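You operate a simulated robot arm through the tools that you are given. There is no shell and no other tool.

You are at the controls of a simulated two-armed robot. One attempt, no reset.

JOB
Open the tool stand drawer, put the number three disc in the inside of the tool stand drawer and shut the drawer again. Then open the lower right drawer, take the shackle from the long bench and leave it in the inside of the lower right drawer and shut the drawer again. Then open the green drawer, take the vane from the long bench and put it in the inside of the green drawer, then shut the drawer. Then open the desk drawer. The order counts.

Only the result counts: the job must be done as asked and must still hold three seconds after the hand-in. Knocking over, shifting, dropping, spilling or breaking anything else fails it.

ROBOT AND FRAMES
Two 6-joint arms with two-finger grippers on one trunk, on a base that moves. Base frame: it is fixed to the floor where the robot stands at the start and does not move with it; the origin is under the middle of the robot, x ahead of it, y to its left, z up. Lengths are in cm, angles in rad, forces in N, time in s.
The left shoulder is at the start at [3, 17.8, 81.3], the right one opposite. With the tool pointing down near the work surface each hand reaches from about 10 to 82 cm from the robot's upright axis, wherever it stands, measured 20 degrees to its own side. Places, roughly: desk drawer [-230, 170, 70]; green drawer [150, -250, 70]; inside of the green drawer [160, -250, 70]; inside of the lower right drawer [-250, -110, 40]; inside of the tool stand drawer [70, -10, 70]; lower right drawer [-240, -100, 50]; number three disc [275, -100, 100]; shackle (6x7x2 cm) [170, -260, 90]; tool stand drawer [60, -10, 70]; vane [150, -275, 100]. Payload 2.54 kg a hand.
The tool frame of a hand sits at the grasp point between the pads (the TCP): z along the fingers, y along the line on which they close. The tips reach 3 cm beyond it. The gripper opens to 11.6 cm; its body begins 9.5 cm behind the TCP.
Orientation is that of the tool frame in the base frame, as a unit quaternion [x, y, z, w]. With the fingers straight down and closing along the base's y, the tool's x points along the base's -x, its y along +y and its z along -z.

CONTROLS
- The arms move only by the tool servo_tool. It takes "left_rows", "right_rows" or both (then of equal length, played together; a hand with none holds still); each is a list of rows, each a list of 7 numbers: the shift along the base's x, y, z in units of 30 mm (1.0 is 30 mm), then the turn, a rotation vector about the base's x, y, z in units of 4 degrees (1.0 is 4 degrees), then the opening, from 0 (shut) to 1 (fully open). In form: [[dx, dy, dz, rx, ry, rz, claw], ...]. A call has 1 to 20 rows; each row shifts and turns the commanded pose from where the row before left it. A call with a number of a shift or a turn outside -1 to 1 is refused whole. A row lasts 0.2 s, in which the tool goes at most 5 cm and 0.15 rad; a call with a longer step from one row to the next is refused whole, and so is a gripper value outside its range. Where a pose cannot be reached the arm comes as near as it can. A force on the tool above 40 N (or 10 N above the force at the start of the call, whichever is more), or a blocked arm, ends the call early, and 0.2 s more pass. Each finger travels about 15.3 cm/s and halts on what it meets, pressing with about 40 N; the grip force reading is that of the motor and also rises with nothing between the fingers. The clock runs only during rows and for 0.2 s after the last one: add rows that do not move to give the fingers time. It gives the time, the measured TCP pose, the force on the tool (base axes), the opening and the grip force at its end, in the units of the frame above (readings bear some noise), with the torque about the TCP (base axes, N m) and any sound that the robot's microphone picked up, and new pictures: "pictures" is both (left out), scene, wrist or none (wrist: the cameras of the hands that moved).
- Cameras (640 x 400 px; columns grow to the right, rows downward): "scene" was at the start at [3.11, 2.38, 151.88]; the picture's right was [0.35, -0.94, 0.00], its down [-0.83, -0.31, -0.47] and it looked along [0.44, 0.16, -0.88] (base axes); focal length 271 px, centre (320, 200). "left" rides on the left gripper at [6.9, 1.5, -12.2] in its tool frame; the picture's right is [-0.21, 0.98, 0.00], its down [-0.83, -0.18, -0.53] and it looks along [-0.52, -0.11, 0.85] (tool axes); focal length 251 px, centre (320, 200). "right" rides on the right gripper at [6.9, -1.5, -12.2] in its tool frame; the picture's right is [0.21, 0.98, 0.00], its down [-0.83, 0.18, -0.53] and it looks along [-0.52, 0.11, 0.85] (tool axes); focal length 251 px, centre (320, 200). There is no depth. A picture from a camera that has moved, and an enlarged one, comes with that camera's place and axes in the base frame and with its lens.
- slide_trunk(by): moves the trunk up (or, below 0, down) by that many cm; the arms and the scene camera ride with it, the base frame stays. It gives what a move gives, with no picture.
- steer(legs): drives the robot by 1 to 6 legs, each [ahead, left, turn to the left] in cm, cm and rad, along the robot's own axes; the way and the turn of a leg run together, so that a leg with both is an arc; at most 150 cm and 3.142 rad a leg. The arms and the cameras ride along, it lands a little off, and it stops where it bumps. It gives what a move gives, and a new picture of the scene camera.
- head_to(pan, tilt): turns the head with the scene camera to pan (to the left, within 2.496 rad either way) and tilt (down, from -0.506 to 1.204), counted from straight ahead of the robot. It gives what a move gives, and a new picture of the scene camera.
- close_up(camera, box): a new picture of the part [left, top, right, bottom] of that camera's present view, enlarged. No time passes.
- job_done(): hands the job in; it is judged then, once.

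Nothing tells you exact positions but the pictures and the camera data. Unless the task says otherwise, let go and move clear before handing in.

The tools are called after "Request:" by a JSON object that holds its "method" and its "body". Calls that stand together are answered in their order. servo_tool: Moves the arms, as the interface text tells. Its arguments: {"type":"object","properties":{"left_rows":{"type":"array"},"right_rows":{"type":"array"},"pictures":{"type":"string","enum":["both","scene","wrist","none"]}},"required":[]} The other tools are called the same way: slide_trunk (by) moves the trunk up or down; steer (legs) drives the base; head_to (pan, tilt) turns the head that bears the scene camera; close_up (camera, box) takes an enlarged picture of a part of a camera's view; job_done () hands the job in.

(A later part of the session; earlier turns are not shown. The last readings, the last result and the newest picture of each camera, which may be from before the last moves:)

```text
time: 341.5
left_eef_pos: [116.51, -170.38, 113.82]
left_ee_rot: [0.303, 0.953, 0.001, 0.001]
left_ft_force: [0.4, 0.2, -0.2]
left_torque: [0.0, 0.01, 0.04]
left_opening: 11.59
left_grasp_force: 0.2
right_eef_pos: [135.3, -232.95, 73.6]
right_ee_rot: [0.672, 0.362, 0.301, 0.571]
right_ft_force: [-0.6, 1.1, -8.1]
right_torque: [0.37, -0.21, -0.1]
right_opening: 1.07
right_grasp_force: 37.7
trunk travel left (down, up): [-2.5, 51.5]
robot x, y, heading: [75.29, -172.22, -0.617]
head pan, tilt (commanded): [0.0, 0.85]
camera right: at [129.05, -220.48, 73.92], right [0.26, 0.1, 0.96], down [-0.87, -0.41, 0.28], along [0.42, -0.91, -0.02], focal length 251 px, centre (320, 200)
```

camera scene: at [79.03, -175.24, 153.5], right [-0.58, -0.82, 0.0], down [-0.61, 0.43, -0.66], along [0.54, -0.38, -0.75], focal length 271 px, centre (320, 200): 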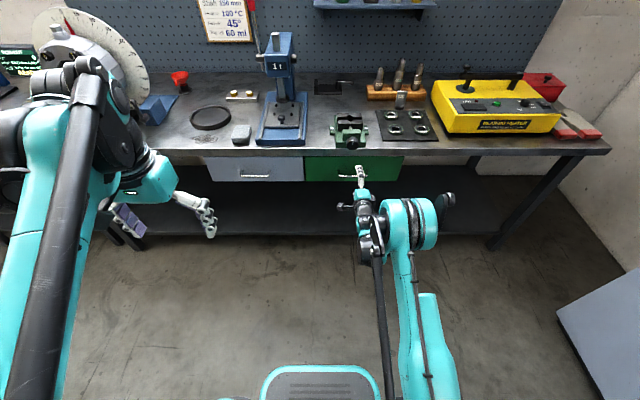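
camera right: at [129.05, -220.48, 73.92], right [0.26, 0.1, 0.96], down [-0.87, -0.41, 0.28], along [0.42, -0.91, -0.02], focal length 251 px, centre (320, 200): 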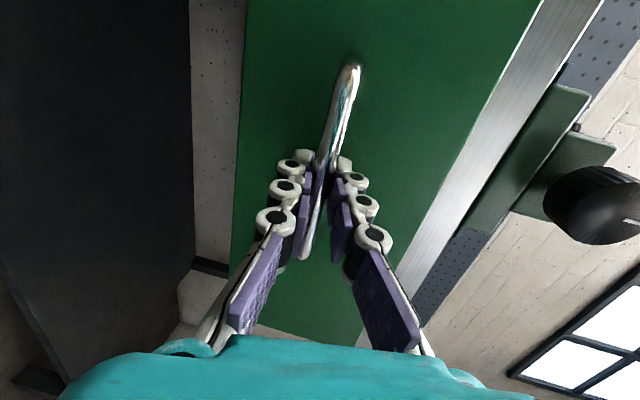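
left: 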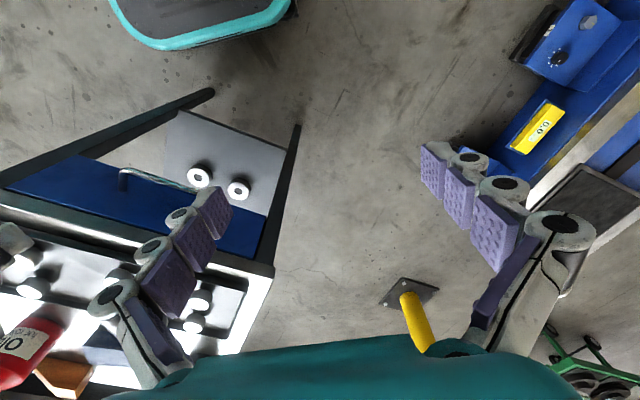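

The drawer slides. I'll drive back to open it further.

Request:
{"method": "steer", "body": {"legs": [[-18, 0, 0]]}}

Request:
{"method": "close_up", "body": {"camera": "scene", "box": [260, 60, 460, 220]}}

```text
time: 343.0
left_eef_pos: [102.11, -160.19, 113.85]
left_ee_rot: [0.304, 0.953, 0.001, -0.001]
left_ft_force: [-0.1, 0.3, 0.4]
left_torque: [0.0, 0.0, 0.0]
left_opening: 11.59
left_grasp_force: 0.0
right_eef_pos: [120.86, -222.77, 73.52]
right_ee_rot: [0.673, 0.362, 0.3, 0.571]
right_ft_force: [7.3, 13.1, -16.0]
right_torque: [0.56, -0.26, 0.31]
right_opening: 1.02
right_grasp_force: 37.4
trunk travel left (down, up): [-2.5, 51.5]
robot x, y, heading: [60.82, -162.09, -0.617]
head pan, tilt (commanded): [0.0, 0.85]
camera scene: at [64.7, -164.96, 153.49], right [-0.58, -0.82, 0.0], down [-0.61, 0.44, -0.66], along [0.54, -0.38, -0.75], focal length 271 px, centre (320, 200)
```

scene: 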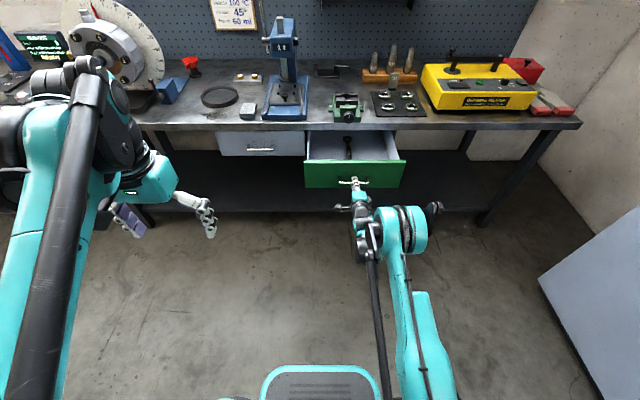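

```text
2.50 times, centred on (360, 140) of scene
camera zoom: at [64.7, -164.96, 153.49], right [-0.58, -0.82, 0.0], down [-0.61, 0.44, -0.66], along [0.54, -0.38, -0.75], focal length 677 px, centre (220, 350)
```

zoom: 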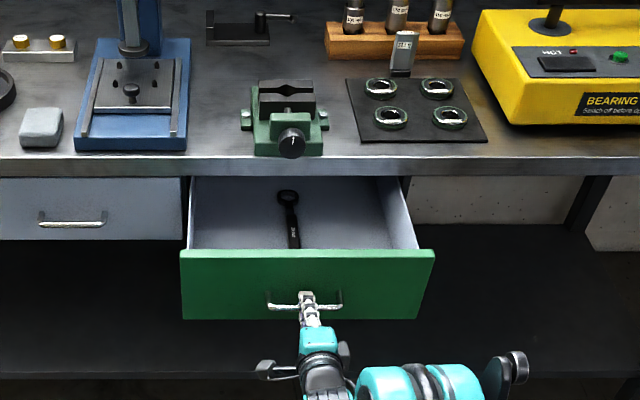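

The green drawer is open about 22 cm; a wrench lies inside in the middle. Letting go and backing off.

Request:
{"method": "servo_tool", "body": {"right_rows": [[0, 0, 0, 0, 0, 0, 0.3], [0, 0, 0, 0, 0, 0, 0.6], [0, 0, 0, 0, 0, 0, 0.7], [0, 0, 0, 0, 0, 0, 0.7]], "pictures": "none"}}

Request:
{"method": "steer", "body": {"legs": [[-16, 0, 0]]}}

Request:
{"method": "close_up", "body": {"camera": "scene", "box": [260, 40, 460, 200]}}

```text
time: 344.0
left_eef_pos: [101.98, -160.1, 113.96]
left_ee_rot: [0.304, 0.953, 0.001, 0.0]
left_ft_force: [-0.6, -0.2, 0.0]
left_torque: [0.01, 0.02, -0.01]
left_opening: 11.62
left_grasp_force: 0.0
right_eef_pos: [120.76, -222.64, 73.65]
right_ee_rot: [0.673, 0.362, 0.3, 0.571]
right_ft_force: [0.0, -0.2, 1.1]
right_torque: [-0.01, -0.02, -0.03]
right_opening: 8.11
right_grasp_force: 0.0
trunk travel left (down, up): [-2.5, 51.5]
robot x, y, heading: [60.25, -162.19, -0.618]
head pan, tilt (commanded): [0.0, 0.85]
```

```text
time: 345.5
left_eef_pos: [88.71, -150.69, 113.9]
left_ee_rot: [0.304, 0.953, 0.0, 0.001]
left_ft_force: [-0.5, 0.4, -0.4]
left_torque: [-0.05, -0.06, -0.02]
left_opening: 11.58
left_grasp_force: 0.1
right_eef_pos: [107.28, -213.27, 73.85]
right_ee_rot: [0.672, 0.361, 0.3, 0.572]
right_ft_force: [-0.2, 0.3, 0.1]
right_torque: [0.01, -0.07, -0.03]
right_opening: 8.12
right_grasp_force: 0.1
trunk travel left (down, up): [-2.5, 51.5]
robot x, y, heading: [47.29, -152.61, -0.618]
head pan, tilt (commanded): [0.0, 0.85]
camera scene: at [51.08, -155.38, 153.51], right [-0.58, -0.81, 0.0], down [-0.61, 0.44, -0.66], along [0.54, -0.38, -0.75], focal length 271 px, centre (320, 200)
```

scene: 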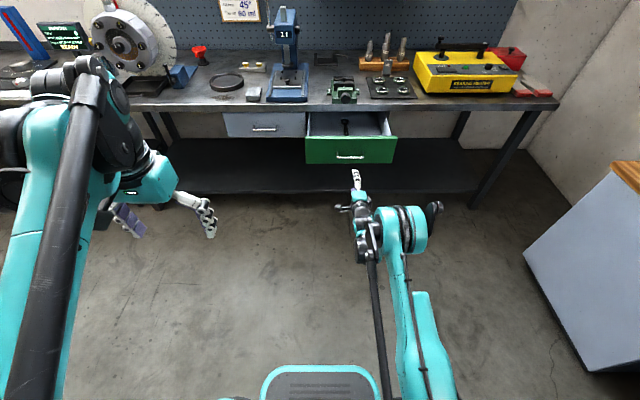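

```text
2.50 times, centred on (360, 120) of scene
camera zoom: at [51.08, -155.38, 153.51], right [-0.58, -0.81, 0.0], down [-0.61, 0.44, -0.66], along [0.54, -0.38, -0.75], focal length 677 px, centre (220, 400)
```

zoom: 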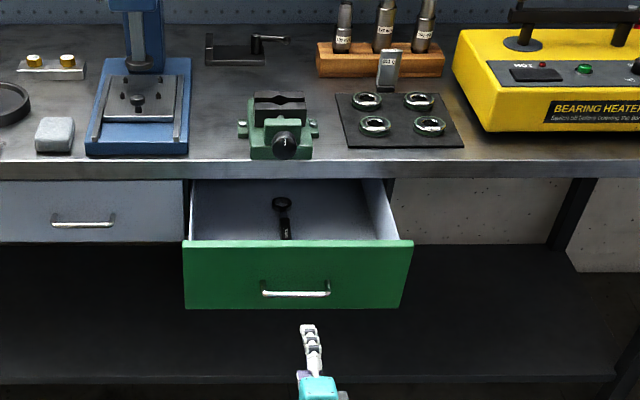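

Now I'll reorient the right hand to point forward and about 38° down (camera clear, fingers closing sideways) to take the vane so it can later be laid down in the drawer.

Request:
{"method": "servo_tool", "body": {"right_rows": [[-0.259, 0.183, 0.6, -0.689, 0.817, 0.442, 0.8], [-0.259, 0.183, 0.6, -0.689, 0.817, 0.442, 0.8], [-0.259, 0.183, 0.6, -0.689, 0.817, 0.442, 0.8], [-0.259, 0.183, 0.6, -0.689, 0.817, 0.442, 0.8], [-0.259, 0.183, 0.6, -0.689, 0.817, 0.442, 0.8], [-0.259, 0.183, 0.6, -0.689, 0.817, 0.442, 0.8], [-0.259, 0.183, 0.6, -0.689, 0.817, 0.442, 0.8], [-0.259, 0.183, 0.6, -0.689, 0.817, 0.442, 0.8], [-0.259, 0.183, 0.6, -0.689, 0.817, 0.442, 0.8], [-0.259, 0.183, 0.6, -0.689, 0.817, 0.442, 0.8], [-0.259, 0.183, 0.6, -0.689, 0.817, 0.442, 0.8], [-0.259, 0.183, 0.6, -0.689, 0.817, 0.442, 0.8], [-0.259, 0.183, 0.6, -0.689, 0.817, 0.442, 0.8], [-0.259, 0.183, 0.6, -0.689, 0.817, 0.442, 0.8], [-0.259, 0.183, 0.6, -0.689, 0.817, 0.442, 0.8], [-0.259, 0.183, 0.6, -0.689, 0.817, 0.442, 0.8], [-0.259, 0.183, 0.6, -0.689, 0.817, 0.442, 0.8], [-0.259, 0.183, 0.6, -0.689, 0.817, 0.442, 0.8], [-0.259, 0.183, 0.6, -0.689, 0.817, 0.442, 0.8], [-0.259, 0.183, 0.6, -0.689, 0.817, 0.442, 0.8]]}}

```text
time: 349.7
left_eef_pos: [88.69, -150.67, 113.95]
left_ee_rot: [0.305, 0.952, 0.001, 0.001]
left_ft_force: [-0.3, 0.1, -0.6]
left_torque: [-0.04, 0.0, 0.04]
left_opening: 11.6
left_grasp_force: 0.0
right_eef_pos: [91.8, -202.26, 109.67]
right_ee_rot: [0.271, 0.857, -0.134, 0.417]
right_ft_force: [1.0, 0.1, 0.1]
right_torque: [-0.01, 0.02, -0.03]
right_opening: 9.28
right_grasp_force: 0.1
trunk travel left (down, up): [-2.5, 51.5]
robot x, y, heading: [46.85, -152.98, -0.618]
head pan, tilt (commanded): [0.0, 0.85]
camera scene: at [51.16, -155.44, 153.5], right [-0.58, -0.81, 0.0], down [-0.61, 0.44, -0.66], along [0.54, -0.38, -0.75], focal length 271 px, centre (320, 200)
camera right: at [79.65, -195.61, 111.68], right [0.45, 0.87, -0.17], down [0.18, 0.1, 0.98], along [0.87, -0.48, -0.11], focal length 251 px, centre (320, 200)
```

scene: 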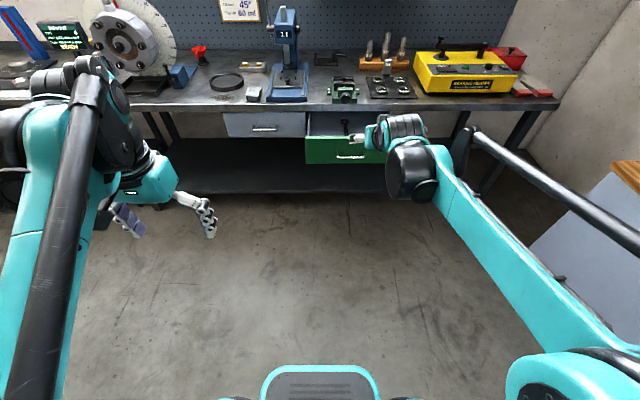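
right: 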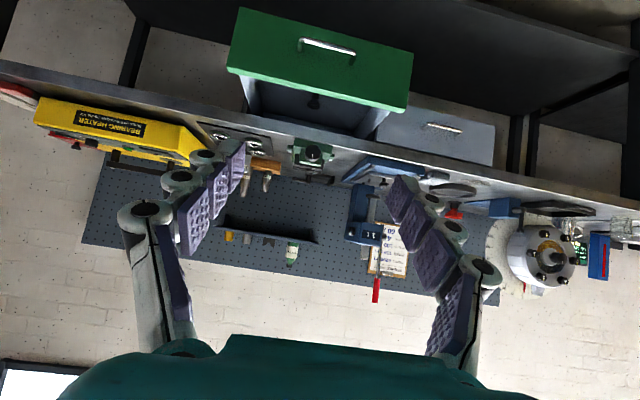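

Request:
{"method": "steer", "body": {"legs": [[0, -21.5, 0], [60, 0, 0.005]]}}

Request:
{"method": "head_to", "body": {"pan": -0.2, "tilt": 0.95}}

Request:
{"method": "close_up", "body": {"camera": "scene", "box": [280, 60, 440, 200]}}

Request:
{"method": "close_up", "body": {"camera": "right", "box": [0, 0, 640, 400]}}

```text
time: 354.3
left_eef_pos: [124.85, -201.61, 113.95]
left_ee_rot: [0.298, 0.955, 0.0, 0.001]
left_ft_force: [0.3, 0.2, -0.2]
left_torque: [0.01, 0.01, 0.03]
left_opening: 11.6
left_grasp_force: 0.1
right_eef_pos: [128.78, -253.26, 109.72]
right_ee_rot: [0.265, 0.859, -0.13, 0.418]
right_ft_force: [0.1, -0.6, -0.4]
right_torque: [0.01, -0.02, 0.0]
right_opening: 9.28
right_grasp_force: 0.1
trunk travel left (down, up): [-2.5, 51.5]
robot x, y, heading: [83.28, -204.31, -0.602]
head pan, tilt (commanded): [0.0, 0.85]
camera scene: at [87.45, -207.11, 153.5], right [-0.57, -0.82, 0.0], down [-0.62, 0.43, -0.66], along [0.54, -0.37, -0.75], focal length 271 px, centre (320, 200)
```

scene: 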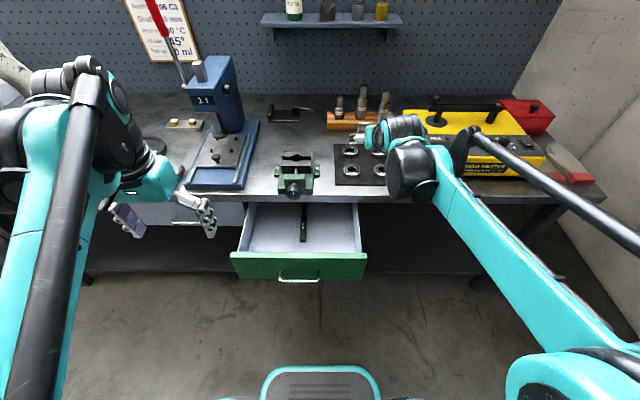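

```text
time: 355.0
left_eef_pos: [124.9, -201.73, 113.9]
left_ee_rot: [0.297, 0.955, 0.001, 0.001]
left_ft_force: [0.3, -0.1, -0.4]
left_torque: [0.01, -0.02, 0.01]
left_opening: 11.58
left_grasp_force: 0.1
right_eef_pos: [128.75, -253.28, 109.71]
right_ee_rot: [0.265, 0.859, -0.131, 0.418]
right_ft_force: [0.0, 0.4, -0.6]
right_torque: [-0.03, -0.03, -0.01]
right_opening: 9.28
right_grasp_force: 0.1
trunk travel left (down, up): [-2.5, 51.5]
robot x, y, heading: [83.46, -204.15, -0.608]
head pan, tilt (commanded): [-0.201, 0.949]
camera scene: at [86.0, -207.87, 152.75], right [-0.72, -0.69, 0.0], down [-0.56, 0.59, -0.58], along [0.4, -0.42, -0.81], focal length 271 px, centre (320, 200)
```

scene: 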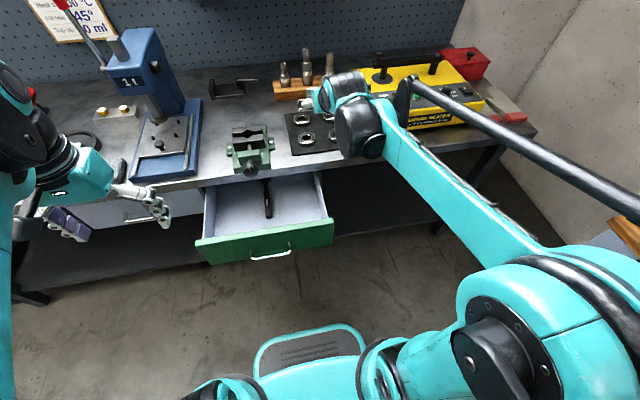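

```text
2.86 times, centred on (360, 130) of scene
camera zoom: at [86.0, -207.87, 152.75], right [-0.72, -0.69, 0.0], down [-0.56, 0.59, -0.58], along [0.4, -0.42, -0.81], focal length 774 px, centre (206, 400)
```

zoom: 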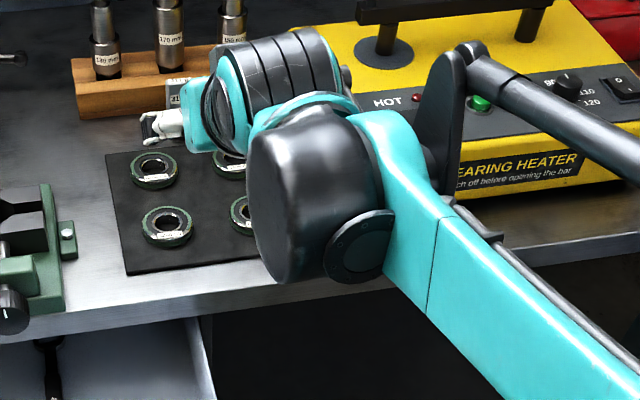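

```text
1.00 times, centred on (320, 200) of right (not enlarged: the box is as wide or as high as the picture)
camera zoom: at [116.48, -246.81, 111.63], right [0.44, 0.88, -0.17], down [0.18, 0.1, 0.98], along [0.88, -0.46, -0.11], focal length 251 px, centre (320, 200)
```

zoom: 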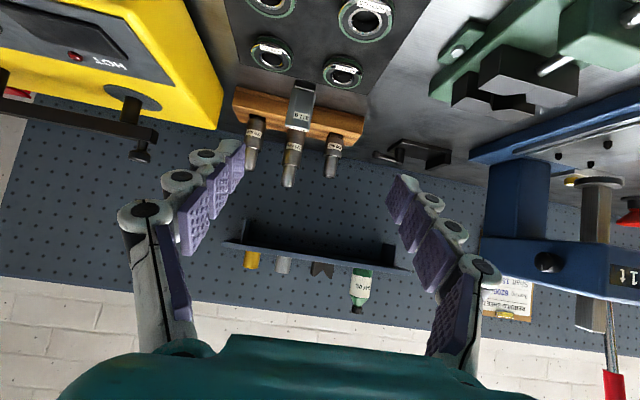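

Request:
{"method": "close_up", "body": {"camera": "right", "box": [220, 40, 400, 200]}}

```text
2.50 times, centred on (310, 120) of right
camera zoom: at [116.48, -246.81, 111.63], right [0.44, 0.88, -0.17], down [0.18, 0.1, 0.98], along [0.88, -0.46, -0.11], focal length 629 px, centre (345, 400)
```

zoom: 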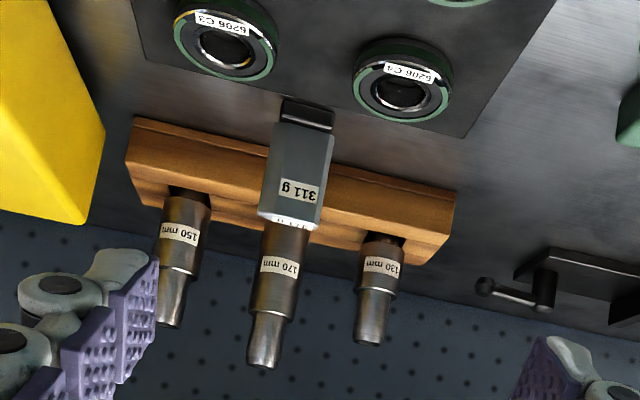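

The vane stands at about (154.2, -274.1), 84 to 93.7 high, face toward me. I'll roll forward a bit and move the hand to it.

Request:
{"method": "steer", "body": {"legs": [[11, 0, 0]]}}

Request:
{"method": "close_up", "body": {"camera": "right", "box": [160, 0, 480, 200]}}

```text
time: 356.2
left_eef_pos: [134.0, -208.01, 113.7]
left_ee_rot: [0.298, 0.955, 0.002, 0.0]
left_ft_force: [0.6, 0.3, -1.2]
left_torque: [0.01, 0.06, 0.03]
left_opening: 11.56
left_grasp_force: 0.1
right_eef_pos: [137.85, -259.59, 109.7]
right_ee_rot: [0.264, 0.86, -0.13, 0.418]
right_ft_force: [0.8, 0.4, -0.6]
right_torque: [0.02, -0.02, 0.01]
right_opening: 9.29
right_grasp_force: 0.0
trunk travel left (down, up): [-2.5, 51.5]
robot x, y, heading: [92.56, -210.76, -0.606]
head pan, tilt (commanded): [-0.201, 0.949]
camera scene: at [95.2, -214.22, 152.74], right [-0.72, -0.69, 0.0], down [-0.56, 0.59, -0.58], along [0.4, -0.42, -0.81], focal length 271 px, centre (320, 200)
```

scene: 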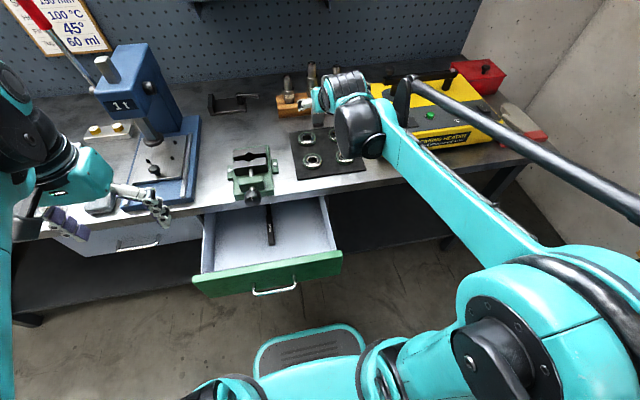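

```text
2.00 times, centred on (320, 100) of right
camera zoom: at [125.68, -253.09, 111.55], right [0.44, 0.88, -0.17], down [0.18, 0.1, 0.98], along [0.88, -0.46, -0.11], focal length 503 px, centre (320, 400)
```

zoom: 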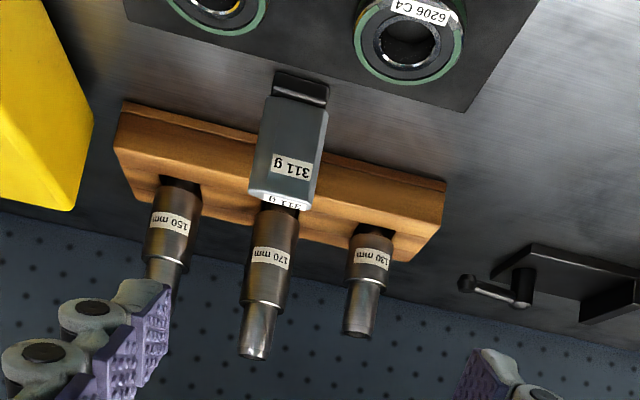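

Request:
{"method": "servo_tool", "body": {"right_rows": [[0.557, -0.593, -0.867, 0, 0, 0, 0.8], [0.557, -0.593, -0.867, 0, 0, 0, 0.8], [0.557, -0.593, -0.867, 0, 0, 0, 0.8], [0.557, -0.593, -0.867, 0, 0, 0, 0.8], [0.557, -0.593, -0.867, 0, 0, 0, 0.8], [0, 0, 0, 0, 0, 0, 0.8]]}}

```text
time: 357.6
left_eef_pos: [133.9, -207.97, 113.92]
left_ee_rot: [0.297, 0.955, 0.0, 0.001]
left_ft_force: [0.0, -0.8, -0.3]
left_torque: [0.02, 0.0, 0.01]
left_opening: 11.63
left_grasp_force: 0.1
right_eef_pos: [146.02, -268.6, 96.54]
right_ee_rot: [0.264, 0.859, -0.13, 0.418]
right_ft_force: [-0.4, 0.8, 0.0]
right_torque: [0.0, 0.04, -0.01]
right_opening: 9.29
right_grasp_force: 0.1
trunk travel left (down, up): [-2.5, 51.5]
robot x, y, heading: [92.21, -210.54, -0.605]
head pan, tilt (commanded): [-0.201, 0.949]
camera scene: at [94.99, -214.06, 152.76], right [-0.72, -0.69, 0.0], down [-0.56, 0.59, -0.58], along [0.4, -0.42, -0.81], focal length 271 px, centre (320, 200)
camera right: at [133.71, -262.1, 98.49], right [0.44, 0.88, -0.17], down [0.18, 0.1, 0.98], along [0.88, -0.46, -0.11], focal length 251 px, centre (320, 200)
```

scene: 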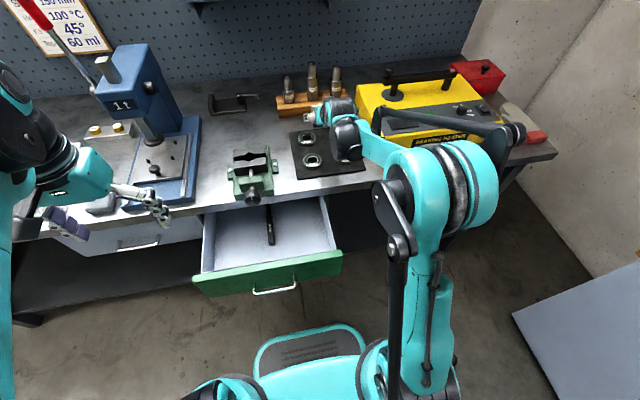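
right: 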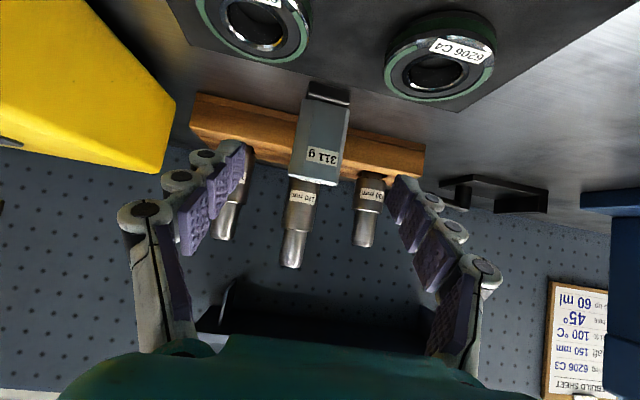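

Request:
{"method": "servo_tool", "body": {"right_rows": [[0.49, -0.315, -0.4, 0, 0, 0, 0.8], [0.49, -0.315, -0.4, 0, 0, 0, 0.8], [0.49, -0.315, -0.4, 0, 0, 0, 0.8], [0.49, -0.315, -0.4, 0, 0, 0, 0.75], [0.3, -0.2, -0.25, 0, 0, 0, 0.75], [0, 0, 0, 0, 0, 0, 0.75]], "pictures": "wrist"}}

```text
time: 359.0
left_eef_pos: [133.89, -207.9, 113.92]
left_ee_rot: [0.297, 0.955, 0.002, 0.002]
left_ft_force: [0.4, -0.1, 0.5]
left_torque: [-0.01, -0.04, 0.02]
left_opening: 11.59
left_grasp_force: 0.0
right_eef_pos: [152.89, -272.73, 91.21]
right_ee_rot: [0.264, 0.859, -0.131, 0.419]
right_ft_force: [-0.4, -0.5, -0.2]
right_torque: [0.02, 0.01, -0.02]
right_opening: 8.73
right_grasp_force: 0.1
trunk travel left (down, up): [-2.5, 51.5]
robot x, y, heading: [92.37, -210.86, -0.606]
head pan, tilt (commanded): [-0.201, 0.949]
camera right: at [140.61, -266.3, 93.12], right [0.44, 0.88, -0.17], down [0.18, 0.1, 0.98], along [0.88, -0.46, -0.11], focal length 251 px, centre (320, 200)
```

right: 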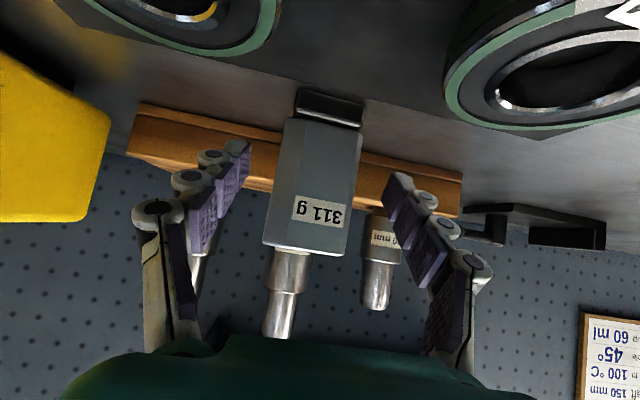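

Request:
{"method": "servo_tool", "body": {"right_rows": [[0, 0, 0, 0, 0, 0, 0.6], [0, 0, 0, 0, 0, 0, 0.45], [0, 0, 0, 0, 0, 0, 0.3], [0, 0, 0, 0, 0, 0, 0.15], [0, 0, 0, 0, 0, 0, 0.1], [0, 0, 0, 0, 0, 0, 0.1]], "pictures": "wrist"}}

```text
time: 360.4
left_eef_pos: [133.92, -207.98, 113.8]
left_ee_rot: [0.297, 0.955, 0.0, 0.002]
left_ft_force: [0.1, 0.2, 0.6]
left_torque: [0.01, 0.03, -0.02]
left_opening: 11.6
left_grasp_force: 0.1
right_eef_pos: [152.85, -272.74, 91.19]
right_ee_rot: [0.264, 0.859, -0.13, 0.419]
right_ft_force: [0.4, -1.5, 1.7]
right_torque: [0.01, -0.07, 0.0]
right_opening: 4.45
right_grasp_force: 39.9
trunk travel left (down, up): [-2.5, 51.5]
robot x, y, heading: [92.71, -210.42, -0.604]
head pan, tilt (commanded): [-0.201, 0.949]
camera right: at [140.59, -266.3, 93.13], right [0.44, 0.88, -0.17], down [0.18, 0.1, 0.98], along [0.88, -0.46, -0.11], focal length 251 px, centre (320, 200)
```

right: 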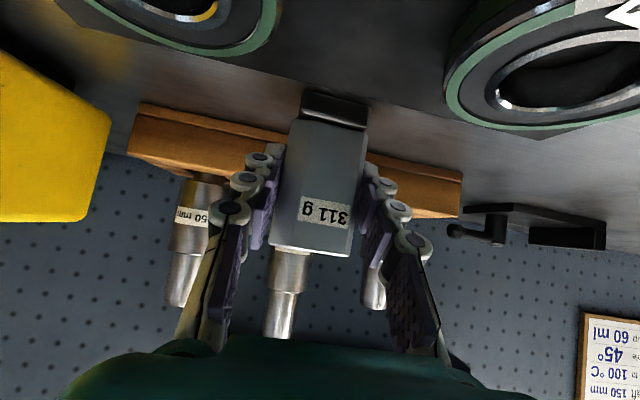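

Gripped at 4.45 cm. Lifting.

Request:
{"method": "servo_tool", "body": {"right_rows": [[0, 0, 0.3, 0, 0, 0, 0.1], [-0.1, 0.07, 0.6, 0, 0, 0, 0.1], [-0.2, 0.14, 0.8, 0, 0, 0, 0.1], [-0.2, 0.14, 0.8, 0, 0, 0, 0.1], [-0.3, 0.21, 0.8, 0, 0, 0, 0.1], [0, 0, 0, 0, 0, 0, 0.1]], "pictures": "both"}}

```text
time: 361.8
left_eef_pos: [133.97, -207.97, 113.79]
left_ee_rot: [0.296, 0.955, 0.0, 0.002]
left_ft_force: [0.6, -0.4, -0.1]
left_torque: [0.0, 0.02, -0.04]
left_opening: 11.57
left_grasp_force: 0.1
right_eef_pos: [150.75, -270.99, 100.86]
right_ee_rot: [0.264, 0.859, -0.129, 0.419]
right_ft_force: [-0.1, 0.1, -3.7]
right_torque: [0.01, 0.04, 0.0]
right_opening: 4.42
right_grasp_force: 39.8
trunk travel left (down, up): [-2.5, 51.5]
robot x, y, heading: [92.7, -210.52, -0.603]
head pan, tilt (commanded): [-0.201, 0.949]
camera scene: at [95.11, -214.18, 152.74], right [-0.72, -0.69, 0.0], down [-0.56, 0.59, -0.58], along [0.4, -0.42, -0.81], focal length 271 px, centre (320, 200)
camera right: at [138.56, -264.41, 102.88], right [0.44, 0.88, -0.17], down [0.18, 0.1, 0.98], along [0.88, -0.46, -0.11], focal length 251 px, centre (320, 200)
```

scene: 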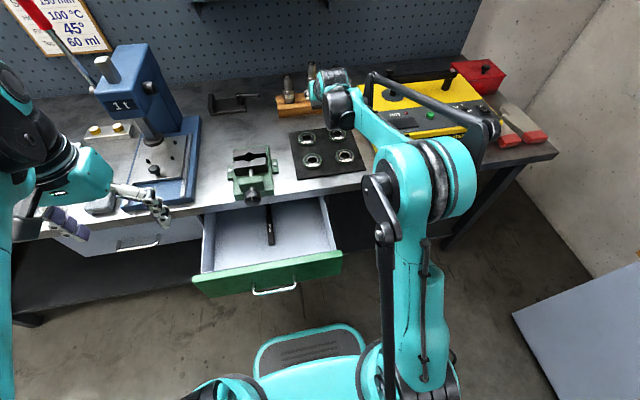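
right: 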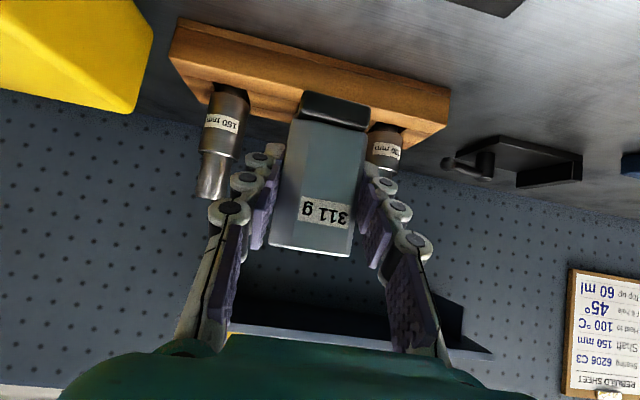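

The vane is up. I'll draw it back over the open drawer while pitching the hand down so the vane tips toward horizontal.

Request:
{"method": "servo_tool", "body": {"right_rows": [[-0.2, 0.14, 0.9, 0, 0, 0, 0.1], [-0.2, 0.14, 0.9, 0, 0, 0, 0.1], [-0.4, 0.54, 0.3, 0.552, 0.8, 0, 0.1], [-0.4, 0.54, 0.3, 0.552, 0.8, 0, 0.1], [-0.4, 0.54, 0, 0.552, 0.8, 0, 0.1], [-0.4, 0.54, 0, 0.552, 0.8, 0, 0.1], [-0.4, 0.54, 0, 0.552, 0.8, 0, 0.1], [-0.4, 0.54, 0, 0.552, 0.8, 0, 0.1], [-0.4, 0.54, 0, 0.552, 0.8, 0, 0.1], [-0.4, 0.54, 0, 0.552, 0.8, 0, 0.1], [-0.4, 0.54, 0, 0.552, 0.8, 0, 0.1], [-0.4, 0.54, 0, 0.552, 0.8, 0, 0.1], [-0.4, 0.54, 0, 0.552, 0.8, 0, 0.1], [-0.4, 0.54, 0, 0.552, 0.8, 0, 0.1], [-0.4, 0.54, 0, 0.552, 0.8, 0, 0.1], [-0.4, 0.54, 0, 0.552, 0.8, 0, 0.1], [-0.4, 0.54, 0, 0.552, 0.8, 0, 0.1], [-0.4, 0.54, 0, 0.552, 0.8, 0, 0.1], [0, 0, 0, 0, 0, 0, 0.1]]}}

```text
time: 365.8
left_eef_pos: [133.84, -208.04, 113.83]
left_ee_rot: [0.298, 0.955, 0.001, 0.001]
left_ft_force: [0.9, -0.3, 0.9]
left_torque: [-0.02, -0.06, 0.01]
left_opening: 11.64
left_grasp_force: 0.1
right_eef_pos: [129.98, -244.33, 108.01]
right_ee_rot: [0.294, 0.952, 0.029, -0.084]
right_ft_force: [-0.1, 0.3, -4.3]
right_torque: [-0.02, -0.08, 0.01]
right_opening: 4.46
right_grasp_force: 40.3
trunk travel left (down, up): [-2.5, 51.5]
robot x, y, heading: [92.44, -210.48, -0.602]
head pan, tilt (commanded): [-0.201, 0.949]
camera scene: at [95.06, -214.13, 152.75], right [-0.72, -0.69, 0.0], down [-0.56, 0.59, -0.58], along [0.4, -0.42, -0.81], focal length 271 px, centre (320, 200)
camera right: at [125.32, -243.12, 121.09], right [0.38, 0.93, 0.04], down [0.85, -0.36, 0.38], along [0.37, -0.11, -0.92], focal length 251 px, centre (320, 200)
```

scene: 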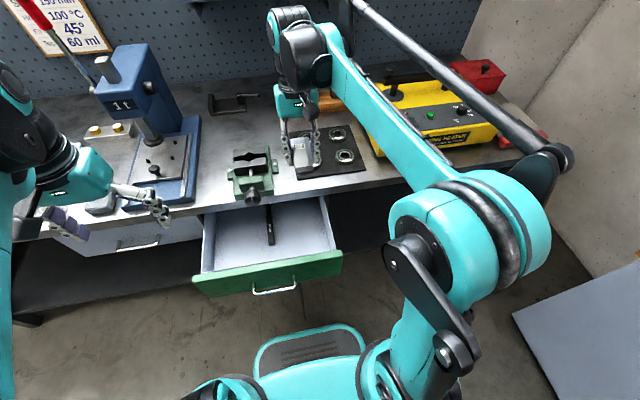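
right: 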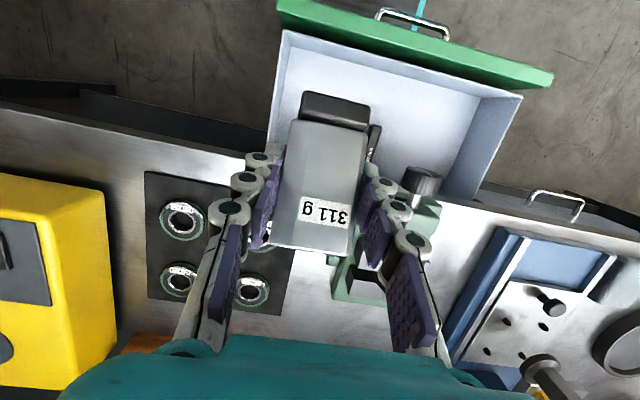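

The vane is over the right half of the drawer. I'll centre it there, tilt a little more, and lower.

Request:
{"method": "servo_tool", "body": {"right_rows": [[-0.2, 0.6, 0, 0.56, 0.82, 0, 0.1], [-0.23, 0.6, 0, 0.56, 0.82, 0, 0.1], [0, 0, -1, 0, 0, 0, 0.1], [0, 0, -1, 0, 0, 0, 0.1], [0, 0, -1, 0, 0, 0, 0.1], [0, 0, -1, 0, 0, 0, 0.1], [0, 0, -1, 0, 0, 0, 0.1], [0, 0, -1, 0, 0, 0, 0.1], [0, 0, 0, 0, 0, 0, 0.1]]}}

```text
time: 367.8
left_eef_pos: [133.89, -207.85, 113.77]
left_ee_rot: [0.298, 0.955, 0.0, 0.001]
left_ft_force: [0.6, 0.1, -0.4]
left_torque: [0.02, -0.01, 0.0]
left_opening: 11.59
left_grasp_force: 0.1
right_eef_pos: [128.65, -240.83, 90.19]
right_ee_rot: [0.292, 0.943, 0.049, -0.151]
right_ft_force: [-0.8, -0.3, -3.1]
right_torque: [-0.05, -0.11, -0.01]
right_opening: 4.45
right_grasp_force: 40.0
trunk travel left (down, up): [-2.5, 51.5]
robot x, y, heading: [92.27, -210.78, -0.605]
head pan, tilt (commanded): [-0.201, 0.949]
camera scene: at [95.04, -214.11, 152.75], right [-0.72, -0.69, 0.0], down [-0.56, 0.59, -0.58], along [0.4, -0.42, -0.81], focal length 271 px, centre (320, 200)
camera right: at [125.58, -240.63, 103.79], right [0.38, 0.92, 0.07], down [0.89, -0.39, 0.25], along [0.26, -0.03, -0.97], focal length 251 px, centre (320, 200)
```

scene: 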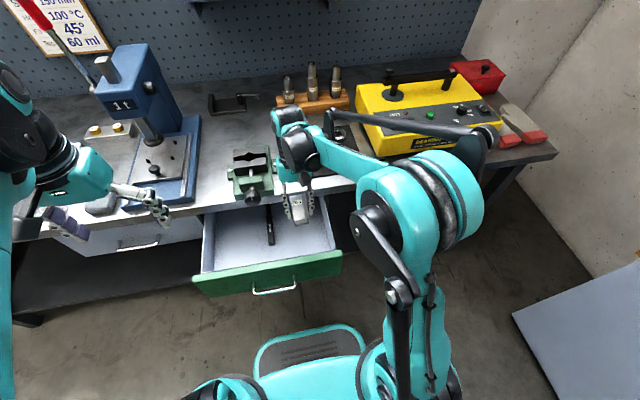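
right: 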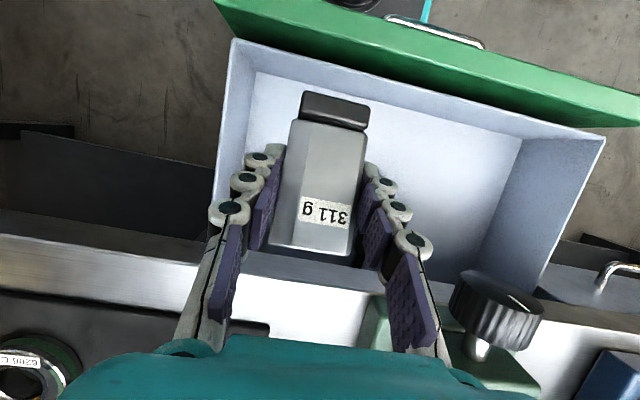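

Request:
{"method": "servo_tool", "body": {"right_rows": [[0, 0, -1, 0, 0, 0, 0.1], [0, 0, -1, 0, 0, 0, 0.1], [0, 0, -1, 0, 0, 0, 0.1], [0, 0, -1, 0, 0, 0, 0.1], [0, 0, -0.7, 0, 0, 0, 0.1], [0, 0, 0, 0, 0, 0, 0.1]]}}

```text
time: 369.2
left_eef_pos: [133.86, -207.96, 113.82]
left_ee_rot: [0.297, 0.955, 0.001, 0.0]
left_ft_force: [0.5, 0.9, -0.4]
left_torque: [0.01, 0.01, 0.0]
left_opening: 11.59
left_grasp_force: 0.1
right_eef_pos: [128.79, -240.63, 76.08]
right_ee_rot: [0.291, 0.943, 0.049, -0.151]
right_ft_force: [-0.9, 0.1, -3.9]
right_torque: [-0.04, -0.04, 0.04]
right_opening: 4.48
right_grasp_force: 40.1
trunk travel left (down, up): [-2.5, 51.5]
robot x, y, heading: [92.29, -210.51, -0.604]
head pan, tilt (commanded): [-0.201, 0.949]
camera scene: at [95.05, -214.11, 152.75], right [-0.72, -0.69, 0.0], down [-0.56, 0.59, -0.58], along [0.4, -0.42, -0.81], focal length 271 px, centre (320, 200)
camera right: at [125.74, -240.5, 89.66], right [0.38, 0.92, 0.07], down [0.89, -0.39, 0.25], along [0.26, -0.03, -0.97], focal length 251 px, centre (320, 200)
```

scene: 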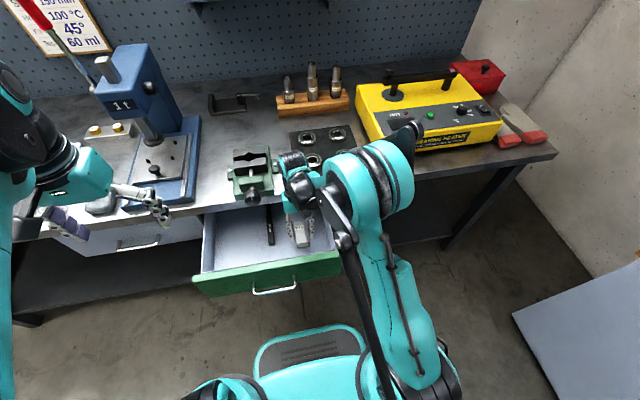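
right: 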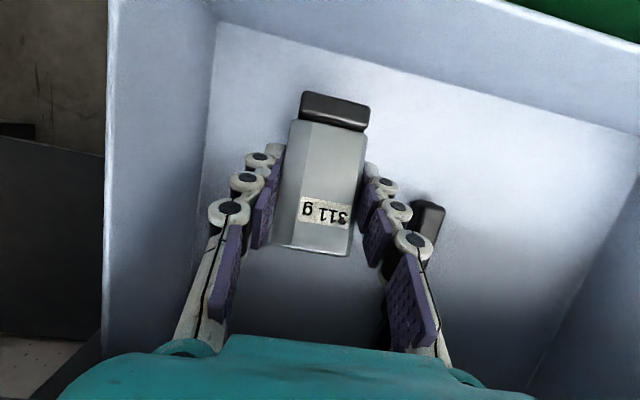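

Request:
{"method": "servo_tool", "body": {"right_rows": [[0, 0, -0.2, 0, 0, 0, 0.1], [0, 0, -0.2, 0, 0, 0, 0.1], [0, 0, -0.15, 0, 0, 0, 0.1], [0, 0, 0, 0, 0, 0, 0.1]], "pictures": "none"}}

Request:
{"method": "servo_tool", "body": {"right_rows": [[0, 0, -0.12, 0, 0, 0, 0.1], [0, 0, -0.12, 0, 0, 0, 0.1], [0, 0, 0, 0, 0, 0, 0.1]], "pictures": "none"}}

Request:
{"method": "servo_tool", "body": {"right_rows": [[0, 0, -0.1, 0, 0, 0, 0.1], [0, 0, -0.1, 0, 0, 0, 0.1], [0, 0, 0, 0, 0, 0, 0.1]], "pictures": "wrist"}}

```text
time: 370.2
left_eef_pos: [133.63, -207.76, 114.1]
left_ee_rot: [0.297, 0.955, 0.0, 0.003]
left_ft_force: [-0.3, -0.2, 0.2]
left_torque: [0.06, -0.01, -0.02]
left_opening: 11.6
left_grasp_force: 0.0
right_eef_pos: [128.64, -240.44, 74.55]
right_ee_rot: [0.291, 0.944, 0.047, -0.149]
right_ft_force: [-22.5, 17.7, 25.8]
right_torque: [-3.85, -4.51, -0.35]
right_opening: 4.43
right_grasp_force: 39.6
trunk travel left (down, up): [-2.5, 51.5]
robot x, y, heading: [92.45, -210.47, -0.601]
head pan, tilt (commanded): [-0.201, 0.949]
```

```text
time: 370.7
left_eef_pos: [133.67, -207.68, 114.07]
left_ee_rot: [0.298, 0.955, 0.0, 0.003]
left_ft_force: [-0.5, 0.7, 0.9]
left_torque: [0.04, 0.0, 0.01]
left_opening: 11.59
left_grasp_force: 0.1
right_eef_pos: [128.54, -240.41, 74.15]
right_ee_rot: [0.29, 0.944, 0.048, -0.15]
right_ft_force: [-19.0, 12.5, 19.7]
right_torque: [-3.05, -3.69, -0.35]
right_opening: 4.45
right_grasp_force: 39.9
trunk travel left (down, up): [-2.5, 51.5]
robot x, y, heading: [91.86, -210.42, -0.603]
head pan, tilt (commanded): [-0.201, 0.949]
stopped in row 2 (right hand): the force on the tool passed its limit at 54 N (the readings are from after the stop); the commanded pose is now the measured one
```

```text
time: 371.0
left_eef_pos: [133.57, -207.8, 113.88]
left_ee_rot: [0.297, 0.955, 0.001, 0.003]
left_ft_force: [-0.1, -0.5, 0.8]
left_torque: [0.02, 0.0, -0.01]
left_opening: 11.59
left_grasp_force: 0.0
right_eef_pos: [128.37, -240.4, 74.06]
right_ee_rot: [0.291, 0.944, 0.048, -0.15]
right_ft_force: [-15.4, 12.0, 16.2]
right_torque: [-2.69, -3.28, -0.26]
right_opening: 4.45
right_grasp_force: 39.6
trunk travel left (down, up): [-2.5, 51.5]
robot x, y, heading: [92.3, -210.43, -0.61]
head pan, tilt (commanded): [-0.201, 0.949]
stopped in row 1 (right hand): the force on the tool passed its limit at 42 N (the readings are from after the stop); the commanded pose is now the measured one
camera right: at [125.33, -240.19, 87.69], right [0.38, 0.92, 0.07], down [0.89, -0.39, 0.25], along [0.26, -0.03, -0.97], focal length 251 px, centre (320, 200)
```

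right: 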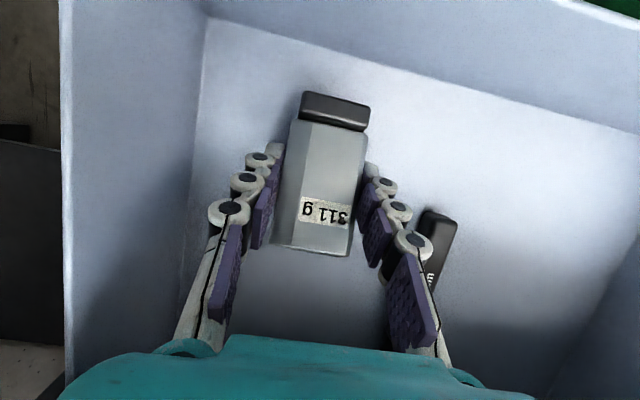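

The contact seems to be higher up on the hand or wrist, not at the vane. I'll back off right away and look.

Request:
{"method": "servo_tool", "body": {"right_rows": [[-0.15, 0.1, 0.3, 0, 0, 0, 0.1], [-0.15, 0.1, 0.4, 0, 0, 0, 0.1], [0, 0, 0, 0, 0, 0, 0.1]], "pictures": "both"}}

Request:
{"method": "close_up", "body": {"camera": "scene", "box": [200, 120, 400, 280]}}

Request:
{"method": "close_up", "body": {"camera": "left", "box": [0, 0, 640, 400]}}

```text
time: 371.8
left_eef_pos: [133.99, -207.95, 113.87]
left_ee_rot: [0.297, 0.955, 0.001, 0.002]
left_ft_force: [-0.9, 0.0, 0.6]
left_torque: [-0.01, 0.0, -0.02]
left_opening: 11.61
left_grasp_force: 0.2
right_eef_pos: [127.78, -239.96, 76.0]
right_ee_rot: [0.291, 0.943, 0.048, -0.151]
right_ft_force: [-1.2, -0.1, -3.9]
right_torque: [-0.07, -0.07, -0.02]
right_opening: 4.46
right_grasp_force: 40.1
trunk travel left (down, up): [-2.5, 51.5]
robot x, y, heading: [92.39, -210.86, -0.603]
head pan, tilt (commanded): [-0.201, 0.949]
camera scene: at [94.99, -214.07, 152.75], right [-0.72, -0.69, 0.0], down [-0.56, 0.59, -0.58], along [0.4, -0.42, -0.81], focal length 271 px, centre (320, 200)
camera right: at [124.68, -239.79, 89.6], right [0.38, 0.92, 0.07], down [0.89, -0.39, 0.25], along [0.26, -0.03, -0.97], focal length 251 px, centre (320, 200)
```

scene: 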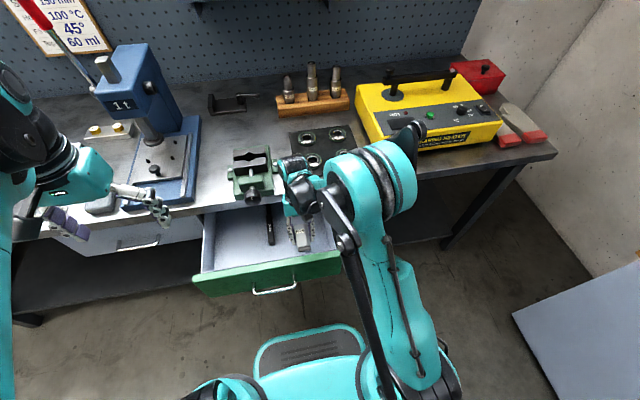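
right: 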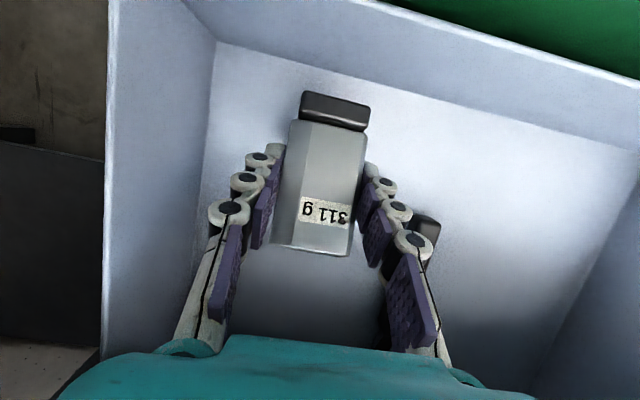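

```text
2.50 times, centred on (300, 200) of scene
camera zoom: at [94.99, -214.07, 152.75], right [-0.72, -0.69, 0.0], down [-0.56, 0.59, -0.58], along [0.4, -0.42, -0.81], focal length 677 px, centre (370, 200)
```

zoom: 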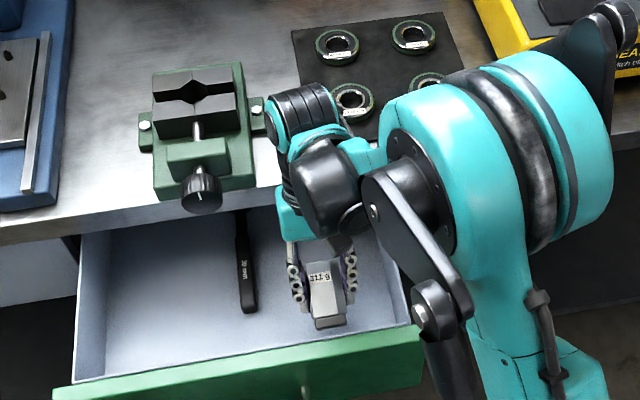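

```text
1.00 times, centred on (320, 200) of left (not enlarged: the box is as wide or as high as the picture)
camera zoom: at [128.95, -202.92, 126.07], right [0.73, 0.68, 0.0], down [0.58, -0.62, 0.54], along [0.37, -0.39, -0.84], focal length 251 px, centre (320, 200)
```

zoom: 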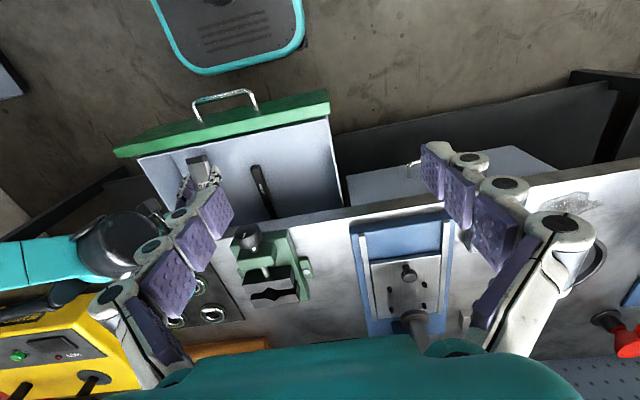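

The wrist housing touched the bench's front edge (fixed), not any object. I'll reduce the tilt slightly and lower again, watching forces.

Request:
{"method": "servo_tool", "body": {"right_rows": [[0, 0, 0, -0.43, -0.62, 0, 0.1], [-0.05, 0.03, 0, -0.43, -0.62, 0, 0.1], [0, 0, -0.15, 0, 0, 0, 0.1], [0, 0, -0.15, 0, 0, 0, 0.1], [0, 0, 0, 0, 0, 0, 0.1]], "pictures": "wrist"}}

```text
time: 373.0
left_eef_pos: [133.82, -207.92, 113.81]
left_ee_rot: [0.298, 0.955, 0.001, 0.002]
left_ft_force: [0.4, 0.0, -0.7]
left_torque: [-0.03, -0.03, 0.0]
left_opening: 11.6
left_grasp_force: 0.0
right_eef_pos: [127.63, -240.05, 75.09]
right_ee_rot: [0.294, 0.95, 0.034, -0.102]
right_ft_force: [-0.8, -0.4, -3.9]
right_torque: [-0.04, -0.05, 0.0]
right_opening: 4.45
right_grasp_force: 40.3
trunk travel left (down, up): [-2.5, 51.5]
robot x, y, heading: [92.21, -210.58, -0.606]
head pan, tilt (commanded): [-0.201, 0.949]
camera right: at [123.33, -239.05, 88.33], right [0.38, 0.92, 0.05], down [0.86, -0.37, 0.35], along [0.34, -0.09, -0.94], focal length 251 px, centre (320, 200)
```

right: 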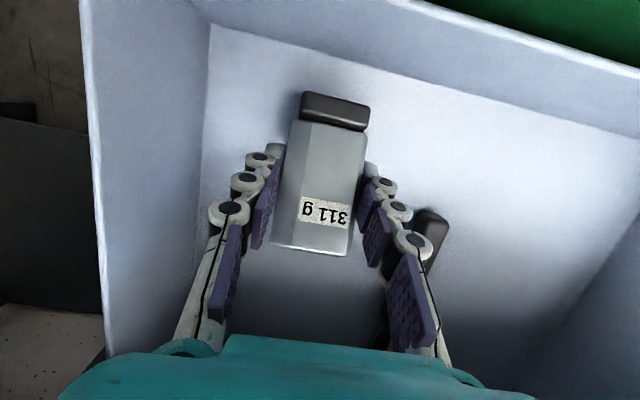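

Request:
{"method": "servo_tool", "body": {"right_rows": [[0, 0, -0.12, 0, 0, 0, 0.1], [0, 0, -0.12, 0, 0, 0, 0.1], [0, 0, 0, 0, 0, 0, 0.1]], "pictures": "none"}}

Request:
{"method": "servo_tool", "body": {"right_rows": [[0, 0, -0.1, 0, 0, 0, 0.1], [0, 0, -0.1, 0, 0, 0, 0.1], [0, 0, 0, 0, 0, 0, 0.1]], "pictures": "wrist"}}

```text
time: 373.8
left_eef_pos: [133.79, -207.89, 113.96]
left_ee_rot: [0.297, 0.955, 0.001, 0.001]
left_ft_force: [-0.2, -0.2, 0.3]
left_torque: [0.0, 0.02, -0.04]
left_opening: 11.62
left_grasp_force: 0.0
right_eef_pos: [127.62, -239.97, 74.38]
right_ee_rot: [0.294, 0.95, 0.033, -0.102]
right_ft_force: [0.4, -0.1, -4.2]
right_torque: [0.0, -0.06, 0.03]
right_opening: 4.47
right_grasp_force: 40.0
trunk travel left (down, up): [-2.5, 51.5]
robot x, y, heading: [92.26, -210.91, -0.606]
head pan, tilt (commanded): [-0.201, 0.949]
```

```text
time: 374.6
left_eef_pos: [133.88, -207.98, 113.99]
left_ee_rot: [0.297, 0.955, 0.0, 0.001]
left_ft_force: [-0.1, -0.2, -0.4]
left_torque: [0.02, -0.03, 0.01]
left_opening: 11.6
left_grasp_force: 0.0
right_eef_pos: [127.53, -239.9, 73.77]
right_ee_rot: [0.294, 0.95, 0.033, -0.102]
right_ft_force: [0.3, -0.1, -3.6]
right_torque: [0.0, -0.03, -0.01]
right_opening: 4.46
right_grasp_force: 39.7
trunk travel left (down, up): [-2.5, 51.5]
robot x, y, heading: [92.21, -210.41, -0.598]
head pan, tilt (commanded): [-0.201, 0.949]
camera right: at [123.28, -239.0, 87.01], right [0.38, 0.92, 0.05], down [0.86, -0.37, 0.35], along [0.34, -0.09, -0.94], focal length 251 px, centre (320, 200)
```

right: 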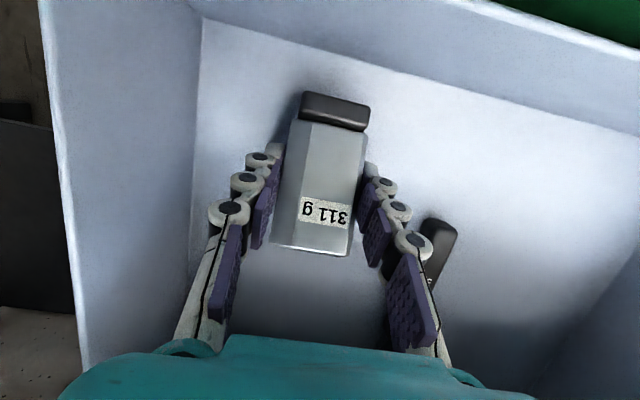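

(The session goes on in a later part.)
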